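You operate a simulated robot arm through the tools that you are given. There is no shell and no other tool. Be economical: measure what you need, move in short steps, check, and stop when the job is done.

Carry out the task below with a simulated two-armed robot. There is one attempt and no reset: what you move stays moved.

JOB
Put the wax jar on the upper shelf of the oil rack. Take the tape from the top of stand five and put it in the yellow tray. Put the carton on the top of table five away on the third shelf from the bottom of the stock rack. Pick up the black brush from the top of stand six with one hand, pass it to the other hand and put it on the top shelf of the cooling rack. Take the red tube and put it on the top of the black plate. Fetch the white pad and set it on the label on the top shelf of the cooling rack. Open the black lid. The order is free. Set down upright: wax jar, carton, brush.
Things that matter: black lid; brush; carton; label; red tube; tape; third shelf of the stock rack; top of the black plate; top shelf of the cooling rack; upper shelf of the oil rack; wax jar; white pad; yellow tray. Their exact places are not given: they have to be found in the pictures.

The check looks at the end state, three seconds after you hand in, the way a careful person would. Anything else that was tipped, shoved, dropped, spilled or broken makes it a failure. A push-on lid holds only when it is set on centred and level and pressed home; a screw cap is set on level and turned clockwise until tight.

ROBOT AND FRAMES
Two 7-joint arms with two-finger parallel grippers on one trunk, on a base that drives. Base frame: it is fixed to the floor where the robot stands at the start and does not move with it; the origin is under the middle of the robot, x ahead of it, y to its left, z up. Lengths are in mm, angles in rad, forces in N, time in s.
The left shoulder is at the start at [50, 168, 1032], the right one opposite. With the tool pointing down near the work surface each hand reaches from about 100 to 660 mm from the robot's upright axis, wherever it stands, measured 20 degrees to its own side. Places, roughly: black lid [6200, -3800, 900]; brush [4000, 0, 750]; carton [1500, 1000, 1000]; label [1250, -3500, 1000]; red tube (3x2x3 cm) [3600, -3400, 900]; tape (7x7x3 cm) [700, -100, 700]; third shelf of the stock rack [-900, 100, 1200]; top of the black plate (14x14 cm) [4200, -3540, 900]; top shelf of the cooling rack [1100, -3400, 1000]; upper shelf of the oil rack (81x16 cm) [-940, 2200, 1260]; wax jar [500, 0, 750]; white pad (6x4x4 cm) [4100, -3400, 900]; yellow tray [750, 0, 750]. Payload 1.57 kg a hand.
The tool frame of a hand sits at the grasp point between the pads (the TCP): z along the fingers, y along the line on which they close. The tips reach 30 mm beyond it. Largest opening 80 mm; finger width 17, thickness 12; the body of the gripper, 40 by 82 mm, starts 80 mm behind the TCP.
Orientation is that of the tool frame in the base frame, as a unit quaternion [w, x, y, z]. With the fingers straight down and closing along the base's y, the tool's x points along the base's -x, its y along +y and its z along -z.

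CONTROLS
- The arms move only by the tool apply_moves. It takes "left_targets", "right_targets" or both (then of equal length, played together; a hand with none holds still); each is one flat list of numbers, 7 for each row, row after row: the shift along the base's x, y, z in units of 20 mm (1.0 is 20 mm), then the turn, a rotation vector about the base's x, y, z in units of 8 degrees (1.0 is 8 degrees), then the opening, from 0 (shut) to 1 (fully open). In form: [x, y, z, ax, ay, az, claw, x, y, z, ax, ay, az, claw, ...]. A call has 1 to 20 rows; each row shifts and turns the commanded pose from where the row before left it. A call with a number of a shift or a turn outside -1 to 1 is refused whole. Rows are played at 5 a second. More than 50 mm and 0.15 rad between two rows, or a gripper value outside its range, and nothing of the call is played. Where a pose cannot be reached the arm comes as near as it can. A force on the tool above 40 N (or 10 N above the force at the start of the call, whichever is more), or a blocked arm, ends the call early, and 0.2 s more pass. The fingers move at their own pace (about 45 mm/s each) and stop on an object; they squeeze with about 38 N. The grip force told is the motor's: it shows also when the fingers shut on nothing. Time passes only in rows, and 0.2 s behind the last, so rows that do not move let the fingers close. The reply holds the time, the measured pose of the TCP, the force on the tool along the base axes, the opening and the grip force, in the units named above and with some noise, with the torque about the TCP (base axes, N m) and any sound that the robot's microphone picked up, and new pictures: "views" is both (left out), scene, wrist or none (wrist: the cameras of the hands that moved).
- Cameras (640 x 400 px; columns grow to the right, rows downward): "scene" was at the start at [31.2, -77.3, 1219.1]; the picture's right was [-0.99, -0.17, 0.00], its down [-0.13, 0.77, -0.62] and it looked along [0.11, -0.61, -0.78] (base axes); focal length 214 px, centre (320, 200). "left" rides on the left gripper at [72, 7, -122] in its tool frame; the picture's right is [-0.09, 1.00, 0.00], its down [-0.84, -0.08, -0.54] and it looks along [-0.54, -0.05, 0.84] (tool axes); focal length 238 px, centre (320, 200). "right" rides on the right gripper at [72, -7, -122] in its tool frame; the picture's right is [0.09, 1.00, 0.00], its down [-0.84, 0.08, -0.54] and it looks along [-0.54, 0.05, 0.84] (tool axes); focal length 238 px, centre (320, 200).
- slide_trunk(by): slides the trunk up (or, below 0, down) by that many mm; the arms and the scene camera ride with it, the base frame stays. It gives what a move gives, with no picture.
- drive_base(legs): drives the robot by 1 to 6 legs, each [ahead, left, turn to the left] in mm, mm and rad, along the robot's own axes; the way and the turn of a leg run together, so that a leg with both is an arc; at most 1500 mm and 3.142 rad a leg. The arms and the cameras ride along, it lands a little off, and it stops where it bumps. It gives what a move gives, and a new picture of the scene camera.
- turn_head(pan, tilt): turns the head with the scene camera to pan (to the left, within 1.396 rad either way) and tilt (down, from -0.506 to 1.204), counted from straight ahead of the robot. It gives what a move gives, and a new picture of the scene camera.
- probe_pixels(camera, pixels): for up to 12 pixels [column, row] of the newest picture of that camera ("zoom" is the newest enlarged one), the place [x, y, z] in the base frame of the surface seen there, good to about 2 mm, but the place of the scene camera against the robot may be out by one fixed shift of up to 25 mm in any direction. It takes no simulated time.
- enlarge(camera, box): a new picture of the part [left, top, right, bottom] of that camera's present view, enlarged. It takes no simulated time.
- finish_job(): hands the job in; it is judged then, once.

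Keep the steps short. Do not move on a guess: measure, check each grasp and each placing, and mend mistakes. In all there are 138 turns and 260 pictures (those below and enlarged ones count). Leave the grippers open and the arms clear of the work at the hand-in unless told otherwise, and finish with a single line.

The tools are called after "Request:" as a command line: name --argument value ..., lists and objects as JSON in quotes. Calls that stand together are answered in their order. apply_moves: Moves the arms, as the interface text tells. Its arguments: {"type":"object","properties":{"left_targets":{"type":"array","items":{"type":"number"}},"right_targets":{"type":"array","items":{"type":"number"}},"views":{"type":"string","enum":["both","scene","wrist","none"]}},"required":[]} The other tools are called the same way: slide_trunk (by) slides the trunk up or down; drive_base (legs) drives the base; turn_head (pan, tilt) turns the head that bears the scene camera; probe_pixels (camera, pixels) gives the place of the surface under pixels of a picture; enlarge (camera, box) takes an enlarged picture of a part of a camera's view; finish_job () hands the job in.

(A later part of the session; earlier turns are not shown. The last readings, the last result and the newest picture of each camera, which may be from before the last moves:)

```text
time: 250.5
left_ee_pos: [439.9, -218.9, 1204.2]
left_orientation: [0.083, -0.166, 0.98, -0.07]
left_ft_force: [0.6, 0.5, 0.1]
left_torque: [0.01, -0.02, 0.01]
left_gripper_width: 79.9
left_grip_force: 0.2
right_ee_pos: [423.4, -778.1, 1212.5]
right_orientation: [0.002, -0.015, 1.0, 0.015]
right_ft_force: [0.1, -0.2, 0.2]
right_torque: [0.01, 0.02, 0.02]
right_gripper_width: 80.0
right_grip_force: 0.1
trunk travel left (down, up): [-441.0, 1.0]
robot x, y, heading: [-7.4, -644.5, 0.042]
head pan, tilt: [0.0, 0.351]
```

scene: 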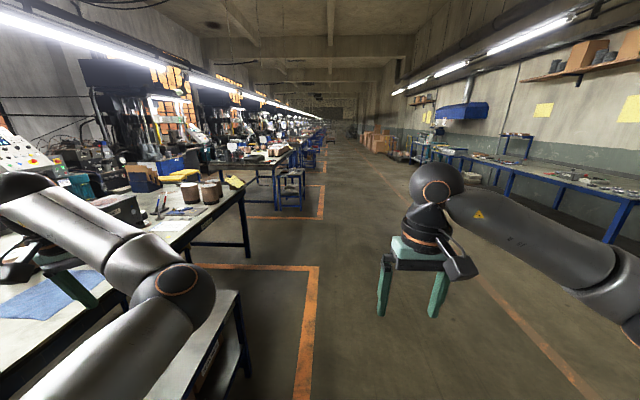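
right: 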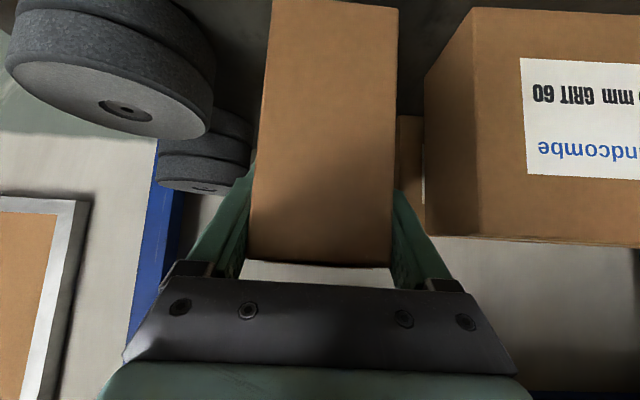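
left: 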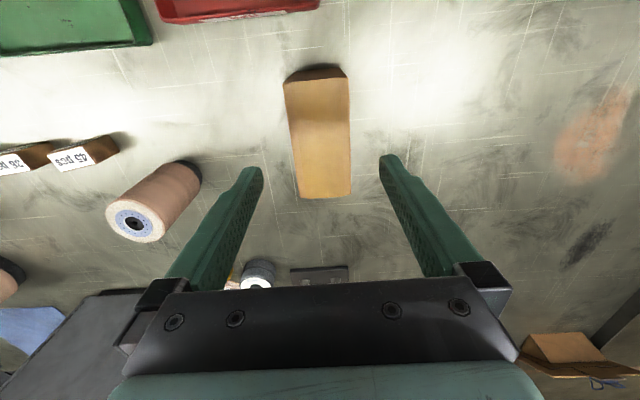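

Request:
apply_moves --left_targets '[0.3, -0.5, 0, -0.9, 0, 0.4, 1, 0.3, -0.5, 0, -0.9, 0, 0.4, 1, 0.3, -0.5, 0, -0.9, 0, 0.4, 1, 0.3, -0.5, 0, -0.9, 0, 0.4, 1, 0.3, -0.5, 0, -0.9, 0, 0.4, 1, 0, -0.8, 0, -0.9, 0, 0.4, 1, 0, -0.8, 0, 0, 0, 0, 1, 0, -0.8, 0, 0, 0, 0, 1, 0, -0.8, 0, 0, 0, 0, 1, 0, -0.8, 0, 0, 0, 0, 1]' --views "scene"

```text
time: 252.7
left_ee_pos: [472.4, -348.8, 1198.8]
left_orientation: [0.028, -0.343, 0.845, -0.409]
left_ft_force: [1.2, 0.4, 0.6]
left_torque: [0.03, 0.01, 0.01]
left_gripper_width: 80.1
left_grip_force: 0.1
right_ee_pos: [423.4, -779.5, 1212.6]
right_orientation: [0.001, -0.014, 1.0, 0.016]
right_ft_force: [0.3, 0.0, 1.3]
right_torque: [0.01, -0.01, -0.01]
right_gripper_width: 80.0
right_grip_force: 0.0
trunk travel left (down, up): [-441.0, 1.0]
robot x, y, heading: [-7.6, -640.2, 0.037]
head pan, tilt: [0.0, 0.351]
```

scene: 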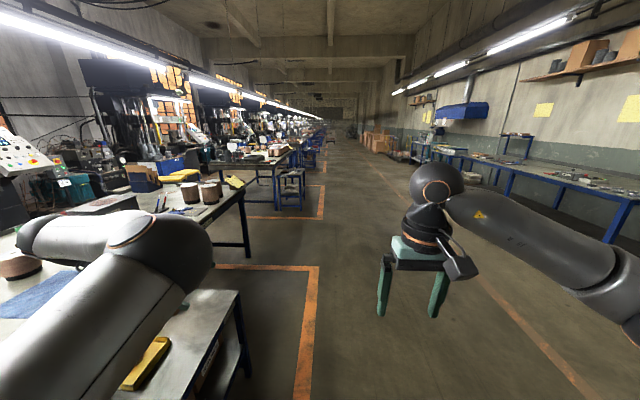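

Request:
apply_moves --left_targets '[0, -0.8, -0.5, -0.5, 0, 0.3, 1, 0, -0.8, -0.5, -0.5, 0, 0.3, 1, 0, -0.8, -0.5, -0.5, 0, 0.3, 1, 0, -0.8, -0.5, -0.5, 0, 0.3, 1, 0, -0.8, -0.5, 0, 0, 0, 1, 0, -0.8, -0.5, 0, 0, 0, 1, 0, -0.8, -0.5, 0, 0, 0, 1, 0, -0.8, -0.5, 0, 0, 0, 1, 0, 0, -0.8, 0, 0, 0, 1, 0, 0, -0.8, 0, 0, 0, 1]' --views "scene"

```text
time: 254.9
left_ee_pos: [472.6, -475.1, 1090.4]
left_orientation: [0.013, -0.412, 0.75, -0.518]
left_ft_force: [-0.6, 0.0, 0.1]
left_torque: [0.0, 0.01, 0.0]
left_gripper_width: 79.7
left_grip_force: 0.0
right_ee_pos: [423.1, -778.1, 1211.9]
right_orientation: [0.003, -0.015, 1.0, 0.015]
right_ft_force: [-0.7, 0.5, 0.2]
right_torque: [-0.02, -0.02, 0.02]
right_gripper_width: 79.7
right_grip_force: 0.1
trunk travel left (down, up): [-441.0, 1.0]
robot x, y, heading: [-6.0, -639.0, 0.041]
head pan, tilt: [0.0, 0.351]
```

scene: 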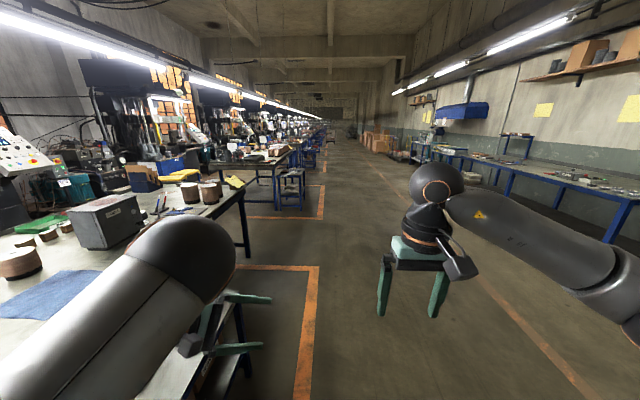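

Request:
apply_moves --left_targets '[0, 0.2, 0, 0.73, 0.03, -0.56, 1, 0, 0.2, 0, 0.73, 0.03, -0.56, 1, 0, 0.2, 0, 0.73, 0.03, -0.56, 1, 0, 0.2, 0, 0.73, 0.03, -0.56, 1, 0, 0.2, 0, 0.73, 0.03, -0.56, 1, 0, 0.2, 0, 0.73, 0.03, -0.56, 1, 0, 0.2, 0, 0.73, 0.03, -0.56, 1, 0, 0.2, 0, 0.73, 0.03, -0.56, 1, 0, 0.2, 0, 0.73, 0.03, -0.56, 1, 0, 0.2, 0, 0.73, 0.03, -0.56, 1, 0, 0.2, 0, 0.73, 0.03, -0.56, 1]' --views "scene"

```text
time: 257.3
left_ee_pos: [502.2, -384.8, 1093.0]
left_orientation: [0.0, -0.02, 1.0, -0.005]
left_ft_force: [-0.5, 0.2, -0.1]
left_torque: [-0.01, -0.01, 0.03]
left_gripper_width: 80.3
left_grip_force: 0.3
left hand out of reach, approached as far as the arm can: row 6, 7, 8, 9, 10, 11
right_ee_pos: [423.9, -778.1, 1212.1]
right_orientation: [0.003, -0.015, 1.0, 0.015]
right_ft_force: [0.5, 0.3, 0.4]
right_torque: [0.0, 0.01, -0.02]
right_gripper_width: 80.1
right_grip_force: 0.1
trunk travel left (down, up): [-441.0, 1.0]
robot x, y, heading: [-2.2, -638.1, 0.039]
head pan, tilt: [0.0, 0.351]
```

scene: 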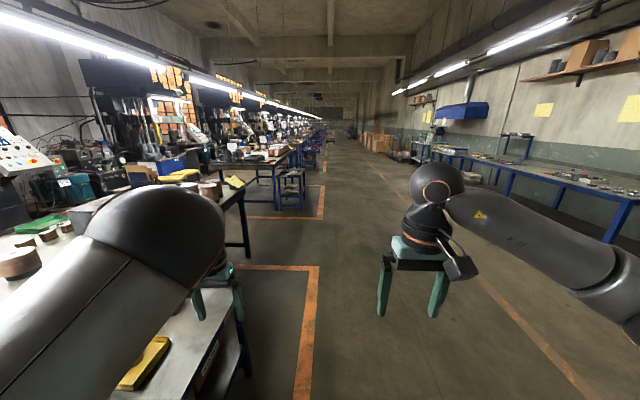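

Left arm is usable again. Drive along the floor toward stand six.

Request:
drive_base --legs '[[1500, 0, -0.04], [1500, 0, 0]]'

Request:
turn_head --pan 0.35 --tilt 0.5

```text
time: 271.7
left_ee_pos: [3494.7, -355.2, 1093.4]
left_orientation: [0.001, -0.004, 1.0, -0.006]
left_ft_force: [1.3, 0.0, -0.4]
left_torque: [0.02, 0.02, 0.0]
left_gripper_width: 80.0
left_grip_force: 0.0
right_ee_pos: [3400.5, -745.7, 1212.5]
right_orientation: [0.003, 0.002, 1.0, 0.014]
right_ft_force: [0.5, 0.8, 0.0]
right_torque: [-0.03, -0.01, -0.04]
right_gripper_width: 79.9
right_grip_force: 0.0
trunk travel left (down, up): [-441.0, 1.0]
robot x, y, heading: [2978.3, -598.6, 0.007]
head pan, tilt: [0.0, 0.351]
```

scene: 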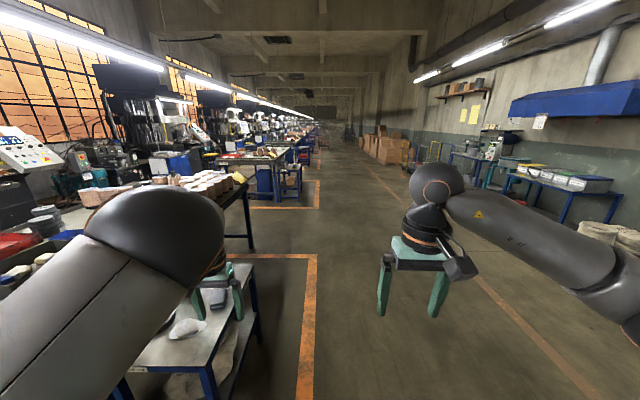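

```text
time: 272.5
left_ee_pos: [3495.0, -354.4, 1091.1]
left_orientation: [0.0, -0.004, 1.0, -0.006]
left_ft_force: [-0.4, 0.2, 1.2]
left_torque: [0.01, 0.01, 0.0]
left_gripper_width: 79.8
left_grip_force: 0.1
right_ee_pos: [3400.7, -745.6, 1213.4]
right_orientation: [0.003, 0.003, 1.0, 0.014]
right_ft_force: [-0.3, 0.0, 0.1]
right_torque: [-0.05, 0.02, 0.0]
right_gripper_width: 80.2
right_grip_force: 0.1
trunk travel left (down, up): [-441.0, 1.0]
robot x, y, heading: [2977.0, -595.9, 0.003]
head pan, tilt: [0.351, 0.499]
```

scene: 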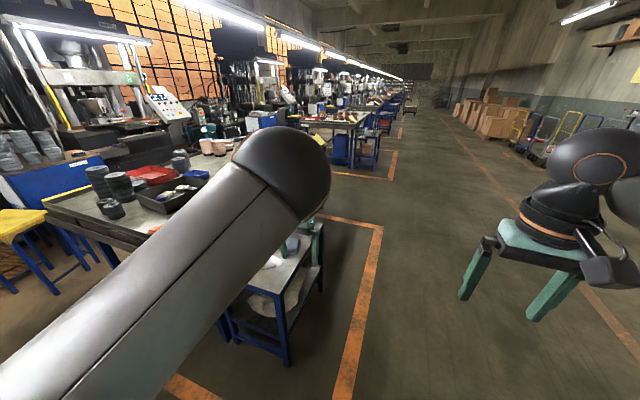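

Request:
drive_base --legs '[[880, -80, 0], [0, 0, 1.565]]'

Request:
turn_head --pan -0.1 --tilt 0.75

```text
time: 280.9
left_ee_pos: [3574.2, -154.4, 1091.8]
left_orientation: [-0.005, 0.721, -0.692, 0.005]
left_ft_force: [-0.7, 0.2, -0.2]
left_torque: [-0.02, 0.03, -0.01]
left_gripper_width: 80.1
left_grip_force: 0.0
right_ee_pos: [3968.2, -236.1, 1213.0]
right_orientation: [0.008, 0.717, -0.697, -0.012]
right_ft_force: [0.2, 0.2, -0.7]
right_torque: [-0.03, -0.02, 0.0]
right_gripper_width: 80.0
right_grip_force: 0.1
trunk travel left (down, up): [-441.0, 1.0]
robot x, y, heading: [3826.9, -664.0, 1.61]
head pan, tilt: [0.351, 0.499]
```

scene: 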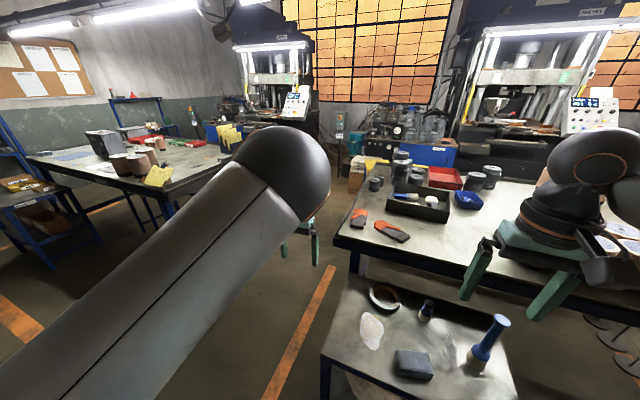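

```text
time: 281.8
left_ee_pos: [3573.7, -154.1, 1092.0]
left_orientation: [-0.004, 0.721, -0.693, 0.004]
left_ft_force: [0.1, 1.2, 0.4]
left_torque: [0.02, -0.02, -0.02]
left_gripper_width: 79.9
left_grip_force: 0.0
right_ee_pos: [3967.6, -234.2, 1212.4]
right_orientation: [0.009, 0.716, -0.698, -0.013]
right_ft_force: [-0.7, -0.1, -1.3]
right_torque: [0.0, 0.02, 0.0]
right_gripper_width: 79.8
right_grip_force: 0.0
trunk travel left (down, up): [-441.0, 1.0]
robot x, y, heading: [3829.0, -659.4, 1.611]
head pan, tilt: [-0.099, 0.75]
```

scene: 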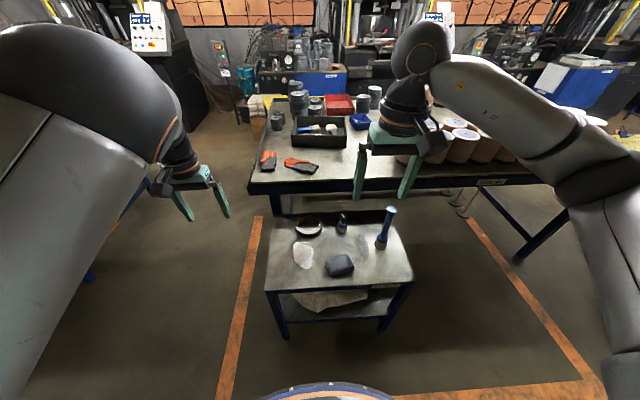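

Request:
enlarge --camera "scene" --box '[255, 195, 425, 300]'

Request:
probe_pixels --camera "scene" --pixels '[[342, 216], [342, 231], [388, 210], [380, 245], [340, 262], [340, 275], [330, 285], [270, 285], [410, 280], [308, 228]]'

```text
3.76 times, centred on (340, 248) of scene
```

zoom: 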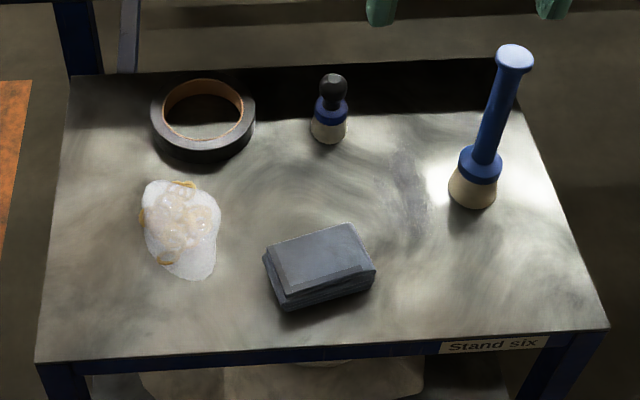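

```text
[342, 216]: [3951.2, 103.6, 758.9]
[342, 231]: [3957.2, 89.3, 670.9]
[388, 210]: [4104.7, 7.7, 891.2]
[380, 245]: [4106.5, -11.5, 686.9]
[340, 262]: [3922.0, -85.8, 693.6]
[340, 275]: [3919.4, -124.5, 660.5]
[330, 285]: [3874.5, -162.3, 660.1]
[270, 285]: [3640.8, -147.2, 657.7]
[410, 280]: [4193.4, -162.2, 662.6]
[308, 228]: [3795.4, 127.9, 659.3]
```

Black brush: short one with the black knob at ≈(3973,110), z 660–765. Position the robot so the left hand can reach it from above.

Request:
drive_base --legs '[[0, 0, -0.04], [205, -346, 0]]'

Request:
slide_trunk --by -150

Request:
apply_moves --left_targets '[0, 0, 0, 0, 0, 0, 1]' --views "wrist"

```text
time: 285.8
left_ee_pos: [3948.4, 55.7, 1092.5]
left_orientation: [0.004, -0.707, 0.707, -0.005]
left_ft_force: [0.1, 0.1, -0.6]
left_torque: [0.01, 0.0, 0.02]
left_gripper_width: 80.0
left_grip_force: 0.0
right_ee_pos: [4338.1, -40.7, 1212.1]
right_orientation: [-0.009, -0.703, 0.711, 0.012]
right_ft_force: [-0.1, 0.6, -0.4]
right_torque: [0.03, -0.01, -0.01]
right_gripper_width: 80.3
right_grip_force: 0.0
trunk travel left (down, up): [-441.0, 1.0]
robot x, y, heading: [4182.7, -463.4, 1.572]
head pan, tilt: [-0.099, 0.75]
```

scene: 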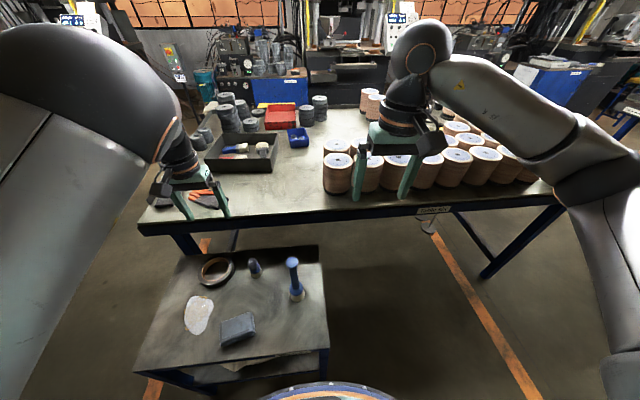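

```text
time: 287.6
left_ee_pos: [3948.2, 55.9, 943.0]
left_orientation: [0.006, -0.706, 0.708, -0.005]
left_ft_force: [-0.3, 0.2, 0.3]
left_torque: [-0.03, -0.01, 0.0]
left_gripper_width: 79.8
left_grip_force: 0.1
right_ee_pos: [4337.6, -41.1, 1062.8]
right_orientation: [-0.008, -0.702, 0.712, 0.012]
right_ft_force: [-0.2, 0.1, -0.4]
right_torque: [-0.02, 0.02, -0.01]
right_gripper_width: 80.1
right_grip_force: 0.1
trunk travel left (down, up): [-291.0, 151.0]
robot x, y, heading: [4182.9, -464.4, 1.57]
head pan, tilt: [-0.099, 0.75]
```

```text
time: 288.0
left_ee_pos: [3947.6, 56.0, 942.9]
left_orientation: [0.005, -0.706, 0.708, -0.005]
left_ft_force: [-0.5, -0.2, 0.3]
left_torque: [-0.02, 0.02, -0.01]
left_gripper_width: 79.9
left_grip_force: 0.0
right_ee_pos: [4336.4, -40.3, 1063.4]
right_orientation: [-0.008, -0.702, 0.712, 0.012]
right_ft_force: [-0.7, -0.7, 0.4]
right_torque: [0.01, 0.03, -0.01]
right_gripper_width: 79.9
right_grip_force: 0.0
trunk travel left (down, up): [-291.0, 151.0]
robot x, y, heading: [4182.4, -462.0, 1.568]
head pan, tilt: [-0.099, 0.75]
```

left: 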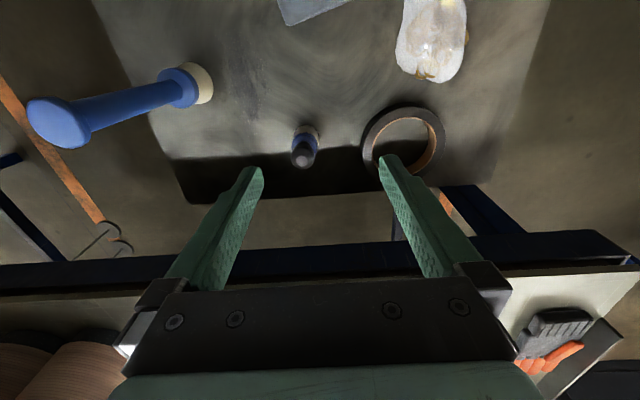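

Request:
probe_pixels --camera "left" --pixels '[[303, 158], [298, 152], [309, 152], [305, 137], [297, 130], [319, 133], [300, 265], [300, 245], [120, 290], [190, 85], [40, 120]]'

```text
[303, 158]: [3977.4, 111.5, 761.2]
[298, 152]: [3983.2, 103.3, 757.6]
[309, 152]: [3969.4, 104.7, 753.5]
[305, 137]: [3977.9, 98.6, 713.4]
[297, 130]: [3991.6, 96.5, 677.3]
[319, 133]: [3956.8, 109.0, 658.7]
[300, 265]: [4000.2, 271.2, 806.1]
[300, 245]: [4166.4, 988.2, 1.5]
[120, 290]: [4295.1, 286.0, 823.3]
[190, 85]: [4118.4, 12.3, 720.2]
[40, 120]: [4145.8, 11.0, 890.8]
```

Request:
apply_moves --left_targets '[0.475, 0.95, 0, 0, 0, 0, 1, 0.475, 0.95, 0, 0, 0, 0, 1, 0.475, 0.95, 0, 0, 0, 0, 1, 0, 0, -1, 0, 0, 0, 1, 0, 0, -1, 0, 0, 0, 1, 0, 0, -1, 0, 0, 0, 1, 0, 0, -1, 0, 0, 0, 1, 0, 0, -1, 0, 0, 0, 1, 0, 0, 0, 0, 0, 0, 1]' --views "wrist"

```text
time: 290.0
left_ee_pos: [3975.2, 114.7, 840.4]
left_orientation: [0.004, -0.707, 0.707, -0.004]
left_ft_force: [-0.7, -0.4, -0.1]
left_torque: [-0.02, 0.01, 0.02]
left_gripper_width: 80.1
left_grip_force: 0.0
right_ee_pos: [4337.8, -41.0, 1062.5]
right_orientation: [-0.008, -0.702, 0.712, 0.013]
right_ft_force: [-0.2, 0.6, 0.4]
right_torque: [-0.01, 0.0, 0.03]
right_gripper_width: 79.8
right_grip_force: 0.0
trunk travel left (down, up): [-291.0, 151.0]
robot x, y, heading: [4181.7, -463.9, 1.569]
head pan, tilt: [-0.099, 0.75]
```

left: 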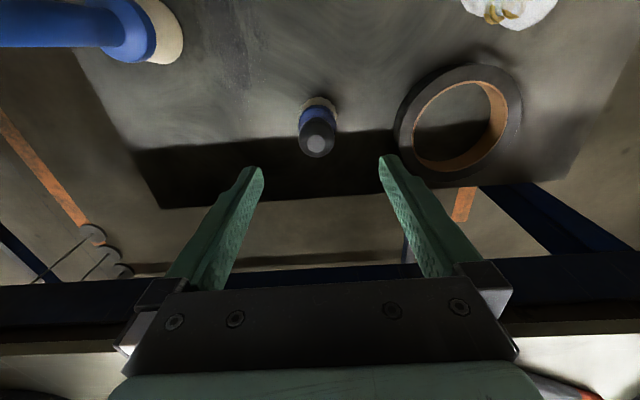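

Request:
apply_moves --left_targets '[0.05, -0.1, -1, 0, 0, 0, 1, 0, 0, -1, 0, 0, 0, 1, 0, 0, -1, 0, 0, 0, 1, 0, 0, -0.9, 0, 0, 0, 1, 0, 0, 0, 0, 0, 0, 0.6, 0, 0, 0, 0, 0, 0, 0.2, 0, 0, 0, 0, 0, 0, 0, 0, 0, 0, 0, 0, 0, 0, 0, 0, 0, 0, 0, 0, 0]' --views "wrist"

```text
time: 292.0
left_ee_pos: [3978.2, 111.7, 763.3]
left_orientation: [0.004, -0.706, 0.708, -0.004]
left_ft_force: [0.8, 0.4, 0.2]
left_torque: [-0.01, 0.01, 0.0]
left_gripper_width: 32.7
left_grip_force: 31.6
right_ee_pos: [4337.7, -40.1, 1062.7]
right_orientation: [-0.008, -0.702, 0.712, 0.013]
right_ft_force: [0.2, 0.5, -0.1]
right_torque: [-0.02, -0.02, 0.02]
right_gripper_width: 79.9
right_grip_force: 0.1
trunk travel left (down, up): [-291.0, 151.0]
robot x, y, heading: [4177.9, -462.3, 1.57]
head pan, tilt: [-0.099, 0.75]
```

left: 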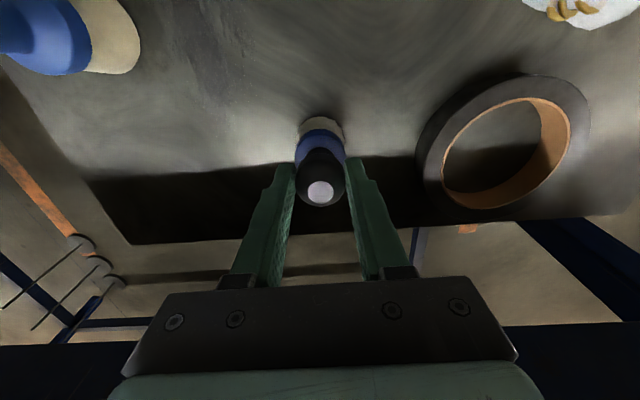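

Knob gripped (32.7 mm). Lift, back off the stand, and bring the brush toward centre.

Request:
apply_moves --left_targets '[0, 0, 0.8, 0, 0, 0, 0, 0, 0, 1, 0, 0, 0, 0, 0, 0, 1, 0, 0, 0, 0, 0, 0, 1, 0, 0, 0, 0, 0, 0, 1, 0, 0, 0, 0, 0, 0, 1, 0, 0, 0, 0, 0, 0, 1, 0, 0, 0, 0, 0, 0, 1, 0, 0, 0, 0, 0, 0, 1, 0, 0, 0, 0, 0, 0, 1, 0, 0, 0, 0, 0, 0, 1, 0, 0, 0, 0, 0, 0, 1, 0, 0, 0, 0]' --views "none"

Request:
drive_base --legs '[[-350, 0, 0]]'

Request:
apply_moves --left_targets '[0.9, -0.3, 0, 0, 0, 0, 0, 0.9, -0.3, 0, 0, 0, 0, 0, 0.9, -0.3, 0, 0, 0, 0, 0, 0.9, -0.3, 0, 0, 0, 0, 0, 0.9, -0.3, 0, 0, 0, 0, 0, 0.9, -0.3, 0, 0, 0, 0, 0, 0.9, -0.3, 0, 0, 0, 0, 0, 0, 0, 0, 0, 0, 0, 0]' --views "both"

```text
time: 294.6
left_ee_pos: [3975.1, 109.3, 1000.8]
left_orientation: [0.004, -0.707, 0.708, -0.004]
left_ft_force: [0.3, 0.1, -0.9]
left_torque: [0.0, -0.01, -0.02]
left_gripper_width: 32.3
left_grip_force: 37.7
right_ee_pos: [4338.3, -40.4, 1063.4]
right_orientation: [-0.009, -0.702, 0.712, 0.012]
right_ft_force: [1.0, -0.2, 0.5]
right_torque: [-0.04, 0.05, -0.01]
right_gripper_width: 80.1
right_grip_force: 0.1
trunk travel left (down, up): [-291.0, 151.0]
robot x, y, heading: [4178.2, -464.3, 1.569]
head pan, tilt: [-0.099, 0.75]
```

```text
time: 296.8
left_ee_pos: [3972.6, -236.5, 1001.2]
left_orientation: [0.004, -0.707, 0.707, -0.004]
left_ft_force: [0.7, -0.1, -1.1]
left_torque: [-0.02, 0.0, 0.02]
left_gripper_width: 32.6
left_grip_force: 38.1
right_ee_pos: [4335.4, -385.8, 1062.7]
right_orientation: [-0.009, -0.703, 0.711, 0.012]
right_ft_force: [-0.1, 0.3, 0.1]
right_torque: [0.07, 0.0, 0.02]
right_gripper_width: 80.2
right_grip_force: 0.0
trunk travel left (down, up): [-291.0, 151.0]
robot x, y, heading: [4180.1, -804.8, 1.567]
head pan, tilt: [-0.099, 0.75]
```

scene: 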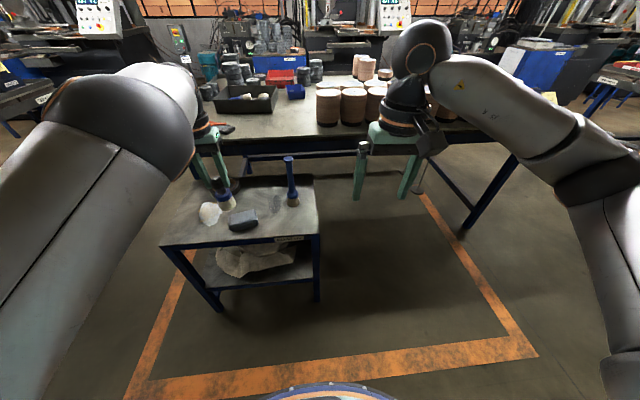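

```text
time: 298.6
left_ee_pos: [4076.9, -218.4, 1011.9]
left_orientation: [0.004, -0.707, 0.707, -0.005]
left_ft_force: [-0.4, 0.1, -0.5]
left_torque: [0.04, -0.01, -0.02]
left_gripper_width: 32.6
left_grip_force: 37.9
left hand out of reach, approached as far as the arm can: row 2, 3, 4, 5, 6, 7
right_ee_pos: [4335.2, -385.1, 1062.7]
right_orientation: [-0.008, -0.703, 0.711, 0.013]
right_ft_force: [0.7, -0.2, 0.2]
right_torque: [-0.02, -0.02, -0.03]
right_gripper_width: 79.9
right_grip_force: 0.1
trunk travel left (down, up): [-291.0, 151.0]
robot x, y, heading: [4179.6, -807.8, 1.572]
head pan, tilt: [-0.099, 0.75]
```

scene: 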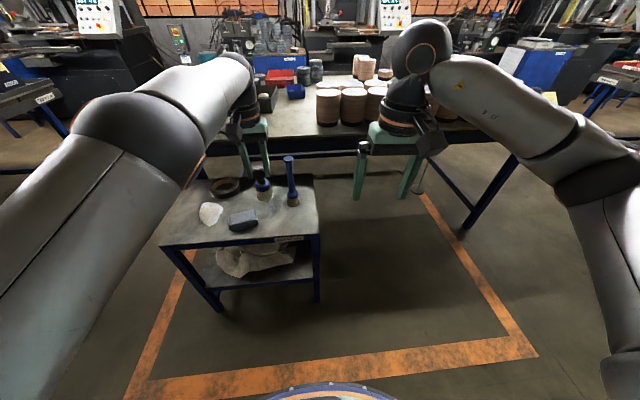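
left: 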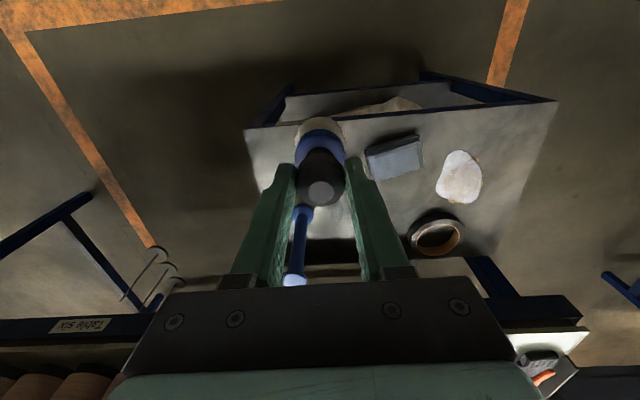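

Left holds the brush at (4077,-218) with its bottom at z≈909. Bring the right hand, tilted nearly horizontal, to a pre-grasp behind the ferrule.

Request:
apply_moves --right_targets '[-0.99, 0.22, -0.32, 0.69, 0, 0, 1, -0.99, 0.22, -0.32, 0.69, 0, 0, 1, -0.99, 0.22, -0.32, 0.69, 0, 0, 1, -0.99, 0.22, -0.32, 0.69, 0, 0, 1, -0.99, 0.22, -0.32, 0.69, 0, 0, 1, -0.99, 0.22, -0.32, 0.69, 0, 0, 1, -0.99, 0.22, -0.32, 0.69, 0, 0, 1, -0.99, 0.22, -0.32, 0.69, 0, 0, 1, -0.99, 0.22, -0.32, 0.69, 0, 0, 1, -0.99, 0.22, -0.32, 0.69, 0, 0, 1, -0.99, 0.22, -0.32, 0.69, 0, 0, 1, -0.99, 0.22, -0.32, 0.69, 0, 0, 1, -0.99, 0.22, -0.32, 0.69, 0, 0, 1, 0, 0, 0, 0, 0, 0, 1]' --views "both"

```text
time: 301.6
left_ee_pos: [4076.7, -218.7, 1011.2]
left_orientation: [-0.004, 0.707, -0.707, 0.005]
left_ft_force: [-0.3, -0.2, -0.5]
left_torque: [-0.02, -0.02, 0.01]
left_gripper_width: 32.3
left_grip_force: 38.2
right_ee_pos: [4078.3, -324.5, 979.9]
right_orientation: [-0.405, 0.574, -0.57, -0.427]
right_ft_force: [-0.2, 0.8, -1.8]
right_torque: [-0.01, 0.0, -0.02]
right_gripper_width: 80.2
right_grip_force: 0.0
trunk travel left (down, up): [-291.0, 151.0]
robot x, y, heading: [4185.5, -808.5, 1.571]
head pan, tilt: [-0.099, 0.75]
```

scene: 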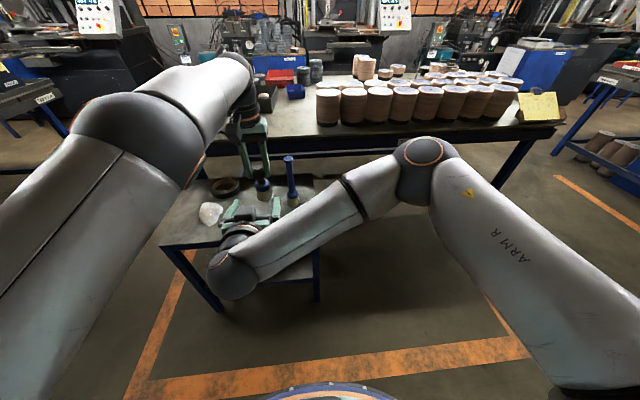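
right: 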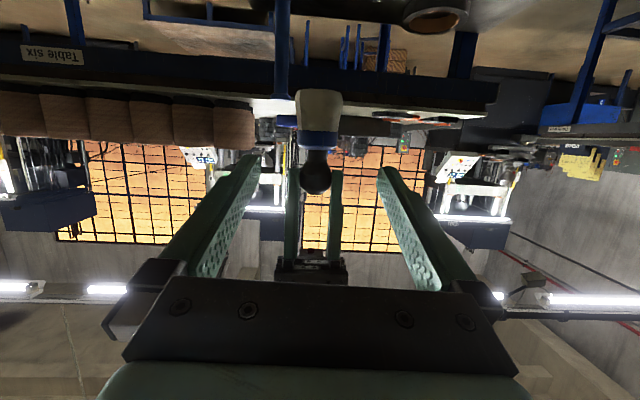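

Request:
probe_pixels --camera "right" --pixels '[[320, 95], [320, 115], [319, 140], [317, 150], [315, 180], [300, 115], [340, 115]]'

```text
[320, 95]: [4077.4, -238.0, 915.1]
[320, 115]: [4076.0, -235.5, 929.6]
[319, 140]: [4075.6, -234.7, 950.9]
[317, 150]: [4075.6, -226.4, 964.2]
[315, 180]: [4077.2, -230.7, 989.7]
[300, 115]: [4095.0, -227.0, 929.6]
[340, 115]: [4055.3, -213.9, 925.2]
```

Request:
apply_moves --right_targets '[-0.02, 0.89, -0.29, 0, 0, 0, 1, -0.02, 0.89, -0.29, 0, 0, 0, 1, -0.02, 0.89, -0.29, 0, 0, 0, 1, -0.02, 0.89, -0.29, 0, 0, 0, 1, -0.02, 0.89, -0.29, 0, 0, 0, 1, -0.02, 0.89, -0.29, 0, 0, 0, 1, 0, 0, 0, 0, 0, 0, 0.6, 0, 0, 0, 0, 0, 0, 0.3, 0, 0, 0, 0, 0, 0, 0.3, 0, 0, 0, 0, 0, 0, 0.3, 0, 0, 0, 0, 0, 0, 0.3]' --views "wrist"

```text
time: 304.0
left_ee_pos: [4074.4, -219.1, 1010.3]
left_orientation: [0.002, -0.707, 0.707, -0.004]
left_ft_force: [-10.7, 0.3, -0.2]
left_torque: [-0.06, 0.69, 0.06]
left_gripper_width: 32.1
left_grip_force: 38.2
right_ee_pos: [4075.6, -220.2, 945.0]
right_orientation: [-0.406, 0.573, -0.571, -0.426]
right_ft_force: [10.7, -0.2, 0.6]
right_torque: [-0.01, 0.04, -0.02]
right_gripper_width: 40.0
right_grip_force: 37.0
trunk travel left (down, up): [-291.0, 151.0]
robot x, y, heading: [4179.8, -808.3, 1.571]
head pan, tilt: [-0.099, 0.75]
```

right: 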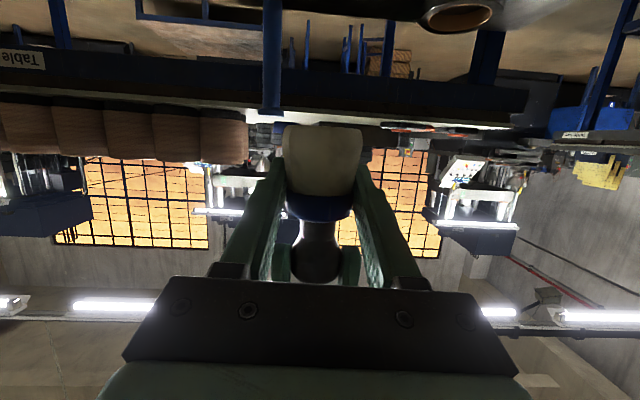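

Right holds the ferrule (40 mm) too. Release the left and lift it straight up.

Request:
apply_moves --left_targets '[0, 0, 0, 0, 0, 0, 0.5, 0, 0, 0, 0, 0, 0, 1, 0, 0, 0, 0, 0, 0, 1, 0, 0, 0.8, 0, 0, 0, 1, 0, 0, 1, 0, 0, 0, 1, 0, 0, 1, 0, 0, 0, 1, 0, 0, 1, 0, 0, 0, 1, 0, 0, 1, 0, 0, 0, 1, 0, 0, 1, 0, 0, 0, 1]' --views "scene"

```text
time: 306.0
left_ee_pos: [4071.8, -227.1, 1115.8]
left_orientation: [-0.005, 0.707, -0.707, 0.005]
left_ft_force: [0.0, -0.5, -0.4]
left_torque: [-0.05, -0.02, 0.0]
left_gripper_width: 80.0
left_grip_force: 0.1
left hand out of reach, approached as far as the arm can: row 8, 9
right_ee_pos: [4073.6, -220.7, 945.0]
right_orientation: [-0.405, 0.574, -0.57, -0.427]
right_ft_force: [-0.1, -1.1, 0.3]
right_torque: [-0.01, 0.01, 0.02]
right_gripper_width: 39.8
right_grip_force: 37.8
trunk travel left (down, up): [-291.0, 151.0]
robot x, y, heading: [4181.7, -806.7, 1.572]
head pan, tilt: [-0.099, 0.75]
```

scene: 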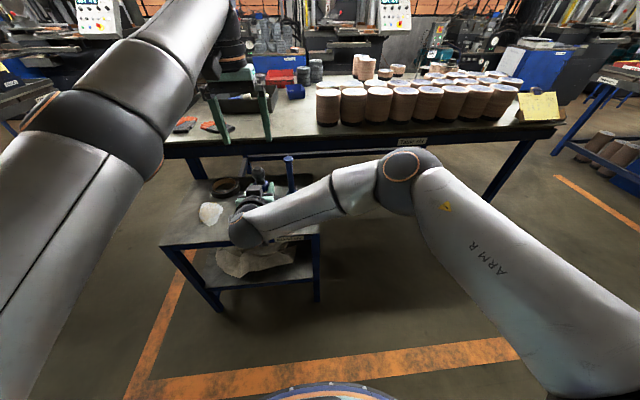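

Handover done. Pull the brush in, swing the left aside, and drive to face the cooling rack.

Request:
apply_moves --right_targets '[0.6, -0.8, 0.3, 0, 0, 0, 0.3, 0.6, -0.8, 0.3, 0, 0, 0, 0.3, 0.6, -0.8, 0.3, 0, 0, 0, 0.3, 0.6, -0.8, 0.3, 0, 0, 0, 0.3, 0.6, -0.8, 0.3, 0, 0, 0, 0.3, 0.6, -0.8, 0.3, 0, 0, 0, 0.3, 0.6, -0.8, 0.3, 0, 0, 0, 0.3, 0.6, -0.8, 0.3, 0, 0, 0, 0.3]' --left_targets '[-0.9, 0, 0.5, 0, 0, 0, 1, -0.9, 0, 0.5, 0, 0, 0, 1, -0.9, 0, 0.5, 0, 0, 0, 1, -0.9, 0, 0.5, 0, 0, 0, 1, -0.9, 0, 0.5, 0, 0, 0, 1, -0.9, 0, 0.5, 0, 0, 0, 1, -0.9, 0, 0.5, 0, 0, 0, 1, -0.9, 0, 0.5, 0, 0, 0, 1]' --views "none"

Request:
drive_base --legs '[[-300, 0, 0], [0, 0, 1.57], [1500, 0, 0], [1480, 0, 0], [0, 0, 1.57]]'

Request:
turn_head --pan 0 --tilt 0.4

```text
time: 307.8
left_ee_pos: [3941.0, -240.6, 1178.9]
left_orientation: [-0.004, 0.707, -0.707, 0.005]
left_ft_force: [-0.3, -0.4, -0.7]
left_torque: [0.0, -0.04, 0.0]
left_gripper_width: 80.0
left_grip_force: 0.1
left hand out of reach, approached as far as the arm can: row 3, 5, 6, 8
right_ee_pos: [4171.9, -350.3, 993.9]
right_orientation: [-0.405, 0.574, -0.57, -0.426]
right_ft_force: [-0.4, -0.1, -1.1]
right_torque: [0.01, -0.01, 0.0]
right_gripper_width: 39.6
right_grip_force: 38.1
trunk travel left (down, up): [-291.0, 151.0]
robot x, y, heading: [4181.2, -808.5, 1.567]
head pan, tilt: [-0.099, 0.75]
```

```text
time: 331.4
left_ee_pos: [1452.1, -1619.9, 1177.7]
left_orientation: [-0.004, 0.716, 0.698, -0.004]
left_ft_force: [0.9, 0.0, 0.7]
left_torque: [-0.04, 0.0, -0.02]
left_gripper_width: 80.0
left_grip_force: 0.1
right_ee_pos: [1225.0, -1504.5, 993.8]
right_orientation: [0.421, 0.577, 0.567, -0.41]
right_ft_force: [0.3, -1.3, -0.3]
right_torque: [-0.01, 0.01, 0.02]
right_gripper_width: 39.8
right_grip_force: 37.9
trunk travel left (down, up): [-291.0, 151.0]
robot x, y, heading: [1225.8, -1045.8, -1.598]
head pan, tilt: [-0.099, 0.75]
```

scene: 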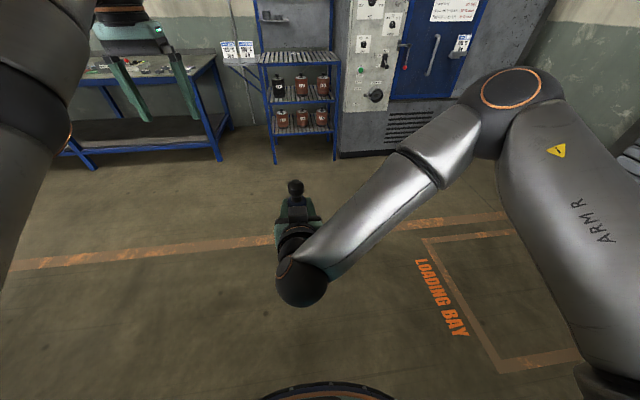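

```text
time: 332.2
left_ee_pos: [1452.0, -1619.6, 1177.6]
left_orientation: [-0.004, 0.717, 0.698, -0.005]
left_ft_force: [0.1, -0.3, 0.1]
left_torque: [0.0, -0.01, -0.03]
left_gripper_width: 79.8
left_grip_force: 0.1
right_ee_pos: [1223.9, -1504.3, 994.4]
right_orientation: [0.42, 0.578, 0.566, -0.411]
right_ft_force: [0.1, 0.6, -0.6]
right_torque: [0.02, -0.02, 0.05]
right_gripper_width: 39.4
right_grip_force: 38.2
trunk travel left (down, up): [-291.0, 151.0]
robot x, y, heading: [1228.1, -1048.2, -1.598]
head pan, tilt: [0.0, 0.4]
```

scene: 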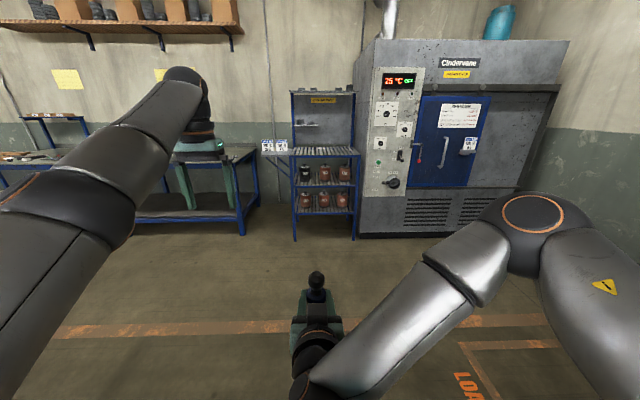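

Request:
enlarge --camera "scene" --box '[270, 80, 380, 245]'

Request:
probe_pixels --camera "scene" --pixels '[[295, 153], [325, 152], [355, 153], [297, 147], [340, 147], [325, 120], [305, 126], [295, 95], [350, 100], [300, 170]]'

```text
2.42 times, centred on (325, 162) of scene
```

zoom: 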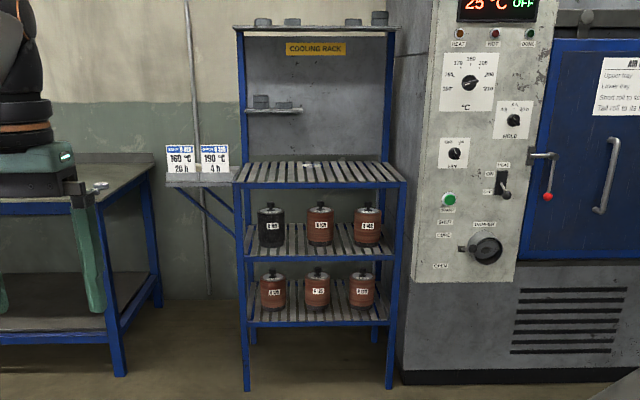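

```text
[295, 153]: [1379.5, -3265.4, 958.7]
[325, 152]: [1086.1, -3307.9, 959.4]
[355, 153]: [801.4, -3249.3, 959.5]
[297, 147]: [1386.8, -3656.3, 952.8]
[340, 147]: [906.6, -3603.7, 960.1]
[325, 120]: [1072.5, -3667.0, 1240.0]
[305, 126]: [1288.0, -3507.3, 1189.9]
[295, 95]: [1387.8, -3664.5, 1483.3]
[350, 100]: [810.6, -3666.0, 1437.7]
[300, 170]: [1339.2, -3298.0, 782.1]
```

Top slatted shelf: z≈960, x 800–1390, front y≈-3245. Raise the brush and approach.

Request:
drive_base --legs '[[0, 0, 0.028], [1000, 0, 0], [700, -230, 0]]'

Request:
apply_moves --right_targets '[0, 0, 0.9, 0, 0, 0, 0.3, 0, 0, 0.9, 0, 0, 0, 0.3]' --views "wrist"

Request:
turn_head --pan 0.1 --tilt 0.75

```text
time: 341.3
left_ee_pos: [1184.6, -3323.4, 1185.4]
left_orientation: [-0.001, 0.721, 0.693, -0.009]
left_ft_force: [-0.6, 0.7, 0.5]
left_torque: [0.01, 0.01, 0.02]
left_gripper_width: 80.2
left_grip_force: 0.1
right_ee_pos: [962.3, -3203.3, 998.5]
right_orientation: [0.424, 0.574, 0.564, -0.415]
right_ft_force: [0.4, 0.6, 1.7]
right_torque: [0.04, -0.01, -0.01]
right_gripper_width: 38.9
right_grip_force: 39.2
trunk travel left (down, up): [-291.0, 151.0]
robot x, y, heading: [966.5, -2758.4, -1.61]
head pan, tilt: [0.0, 0.4]
stopped in leg 3: the robot was blocked; the commanded pose is now the measured one
```

scene: 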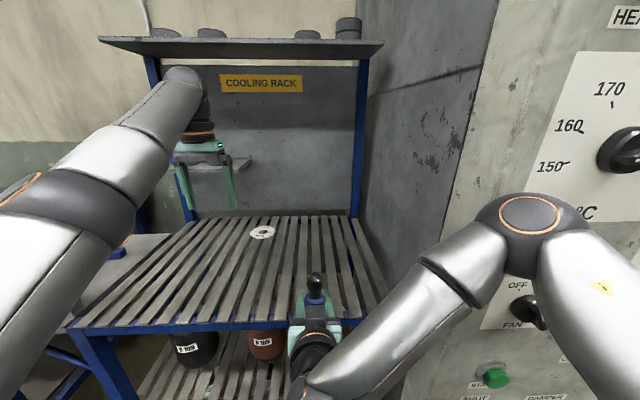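

```text
time: 341.9
left_ee_pos: [1184.7, -3330.2, 1180.2]
left_orientation: [-0.003, 0.72, 0.693, -0.005]
left_ft_force: [-0.9, -0.6, 0.3]
left_torque: [-0.01, 0.01, -0.03]
left_gripper_width: 79.9
left_grip_force: 0.1
right_ee_pos: [960.5, -3212.4, 1031.1]
right_orientation: [0.421, 0.577, 0.565, -0.413]
right_ft_force: [-0.8, -0.3, -0.7]
right_torque: [-0.03, 0.02, -0.04]
right_gripper_width: 39.3
right_grip_force: 37.9
trunk travel left (down, up): [-291.0, 151.0]
robot x, y, heading: [969.4, -2755.9, -1.608]
head pan, tilt: [0.0, 0.4]
```

right: 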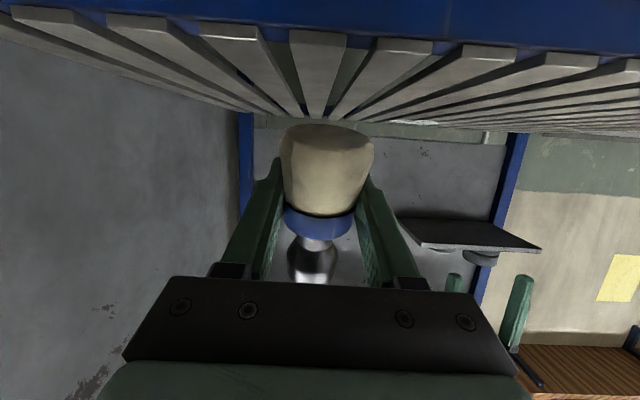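

```text
time: 342.7
left_ee_pos: [1184.4, -3330.9, 1181.0]
left_orientation: [-0.003, 0.721, 0.693, -0.006]
left_ft_force: [0.6, 0.4, 0.1]
left_torque: [-0.01, 0.01, -0.01]
left_gripper_width: 80.0
left_grip_force: 0.1
right_ee_pos: [961.3, -3213.1, 1029.9]
right_orientation: [0.421, 0.578, 0.565, -0.413]
right_ft_force: [-0.4, 0.5, -0.7]
right_torque: [0.01, 0.0, -0.02]
right_gripper_width: 39.3
right_grip_force: 37.7
trunk travel left (down, up): [-291.0, 151.0]
robot x, y, heading: [968.8, -2758.3, -1.609]
head pan, tilt: [0.099, 0.75]
```

scene: 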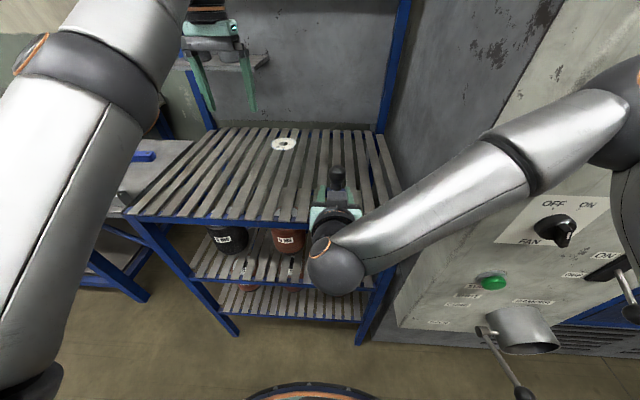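

Right elbow touched the oven front. Shift left away from it, and measure the label (round white, ~(284,144)).

Request:
probe_pixels --camera "scene" --pixels '[[284, 144], [272, 144], [296, 144], [284, 138], [284, 150], [250, 215], [370, 180], [305, 200]]'

Request:
drive_base --legs '[[-30, 0, 0], [0, 140, 0.038]]'

```text
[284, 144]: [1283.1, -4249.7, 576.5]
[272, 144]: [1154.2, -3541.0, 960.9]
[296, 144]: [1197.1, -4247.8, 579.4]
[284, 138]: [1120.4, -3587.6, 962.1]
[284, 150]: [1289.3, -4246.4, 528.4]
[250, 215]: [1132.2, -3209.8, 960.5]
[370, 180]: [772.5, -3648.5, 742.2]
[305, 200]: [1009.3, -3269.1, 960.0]
```

```text
time: 345.1
left_ee_pos: [1348.3, -3297.4, 1178.8]
left_orientation: [-0.005, 0.708, 0.707, -0.004]
left_ft_force: [-0.1, -0.1, 1.0]
left_torque: [0.03, 0.02, 0.01]
left_gripper_width: 79.6
left_grip_force: 0.1
right_ee_pos: [1120.1, -3187.7, 1028.7]
right_orientation: [0.427, 0.568, 0.577, -0.404]
right_ft_force: [-0.5, 0.2, -1.8]
right_torque: [-0.01, -0.01, -0.02]
right_gripper_width: 39.1
right_grip_force: 37.9
trunk travel left (down, up): [-291.0, 151.0]
robot x, y, heading: [1113.6, -2730.0, -1.574]
head pan, tilt: [0.099, 0.75]
```

scene: 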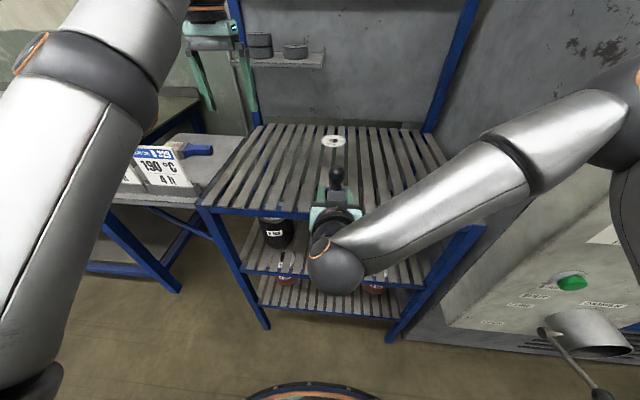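

Request:
apply_moves --right_targets '[-0.67, -0.87, 0, 0, 0, 0, 0.3, -0.67, -0.87, 0, 0, 0, 0, 0.3, -0.67, -0.87, 0, 0, 0, 0, 0.3, -0.67, -0.87, 0, 0, 0, 0, 0.3, -0.67, -0.87, 0, 0, 0, 0, 0.3, -0.67, -0.87, 0, 0, 0, 0, 0.3, 0, 0, -0.6, 0, 0, 0, 0.3, 0, 0, -0.6, 0, 0, 0, 0.3, 0, 0, 0, 0, 0, 0, 0.3]' --views "both"

```text
time: 347.1
left_ee_pos: [1348.0, -3296.9, 1178.2]
left_orientation: [-0.004, 0.707, 0.707, -0.004]
left_ft_force: [0.1, -0.7, 0.0]
left_torque: [-0.01, -0.01, 0.02]
left_gripper_width: 79.9
left_grip_force: 0.1
right_ee_pos: [1038.3, -3291.9, 1003.2]
right_orientation: [0.427, 0.568, 0.576, -0.403]
right_ft_force: [-1.0, -1.2, -0.9]
right_torque: [0.01, -0.01, 0.01]
right_gripper_width: 39.5
right_grip_force: 38.0
trunk travel left (down, up): [-291.0, 151.0]
robot x, y, heading: [1112.5, -2729.3, -1.576]
head pan, tilt: [0.099, 0.75]
```

scene: 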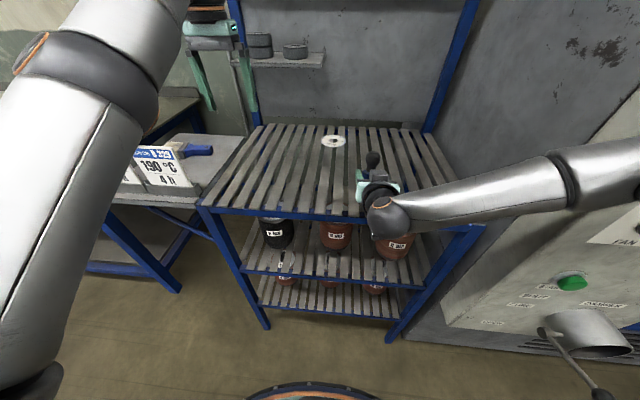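
right: 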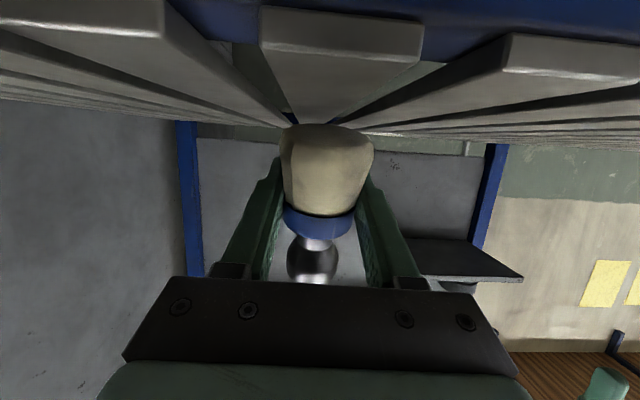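

Request:
apply_moves --right_targets '[0, 0, -0.25, 0, 0, 0, 0.3, 0, 0, -0.15, 0, 0, 0, 0.3, 0, 0, 0, 0, 0, 0, 0.3]' --views "none"

```text
time: 347.9
left_ee_pos: [1347.6, -3296.8, 1179.2]
left_orientation: [-0.005, 0.707, 0.707, -0.004]
left_ft_force: [0.3, -0.2, 0.6]
left_torque: [0.0, 0.01, 0.0]
left_gripper_width: 80.0
left_grip_force: 0.1
right_ee_pos: [1039.2, -3291.7, 998.0]
right_orientation: [0.43, 0.566, 0.575, -0.405]
right_ft_force: [0.0, -1.9, 8.7]
right_torque: [-0.02, 0.03, 0.01]
right_gripper_width: 39.2
right_grip_force: 38.1
trunk travel left (down, up): [-291.0, 151.0]
robot x, y, heading: [1113.9, -2734.8, -1.575]
head pan, tilt: [0.099, 0.75]
```

Contact (≈9 N). Release and withdraw straight back.

Request:
apply_moves --right_targets '[0, 0, 0.08, 0, 0, 0, 0.3, 0, 0, 0, 0, 0, 0, 0.7, 0, 0, 0, 0, 0, 0, 1, 0, 0, 0, 0, 0, 0, 1, 0, 0.5, 0.15, 0, 0, 0, 1, 0, 0.9, 0.28, 0, 0, 0, 1, 0, 0.9, 0.28, 0, 0, 0, 1, 0, 0.9, 0.28, 0, 0, 0, 1, 0, 0.9, 0.28, 0, 0, 0, 1, 0, 0.9, 0.28, 0, 0, 0, 1]' --views "both"

```text
time: 350.1
left_ee_pos: [1346.2, -3297.9, 1178.5]
left_orientation: [-0.005, 0.708, 0.707, -0.004]
left_ft_force: [-0.5, 0.6, 0.0]
left_torque: [-0.01, 0.03, -0.02]
left_gripper_width: 79.9
left_grip_force: 0.0
right_ee_pos: [1039.5, -3192.2, 1027.3]
right_orientation: [0.426, 0.568, 0.576, -0.404]
right_ft_force: [-0.2, 0.7, 0.4]
right_torque: [-0.02, 0.05, 0.02]
right_gripper_width: 80.1
right_grip_force: 0.1
trunk travel left (down, up): [-291.0, 151.0]
robot x, y, heading: [1112.6, -2733.7, -1.566]
head pan, tilt: [0.099, 0.75]
```

scene: 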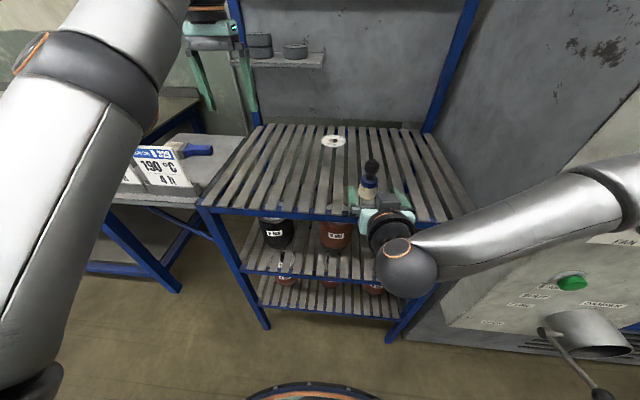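
right: 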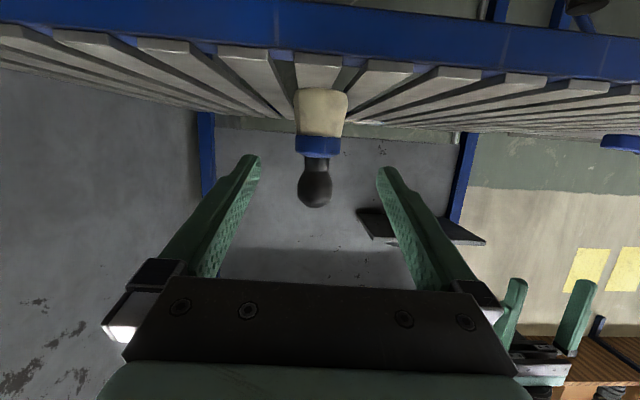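

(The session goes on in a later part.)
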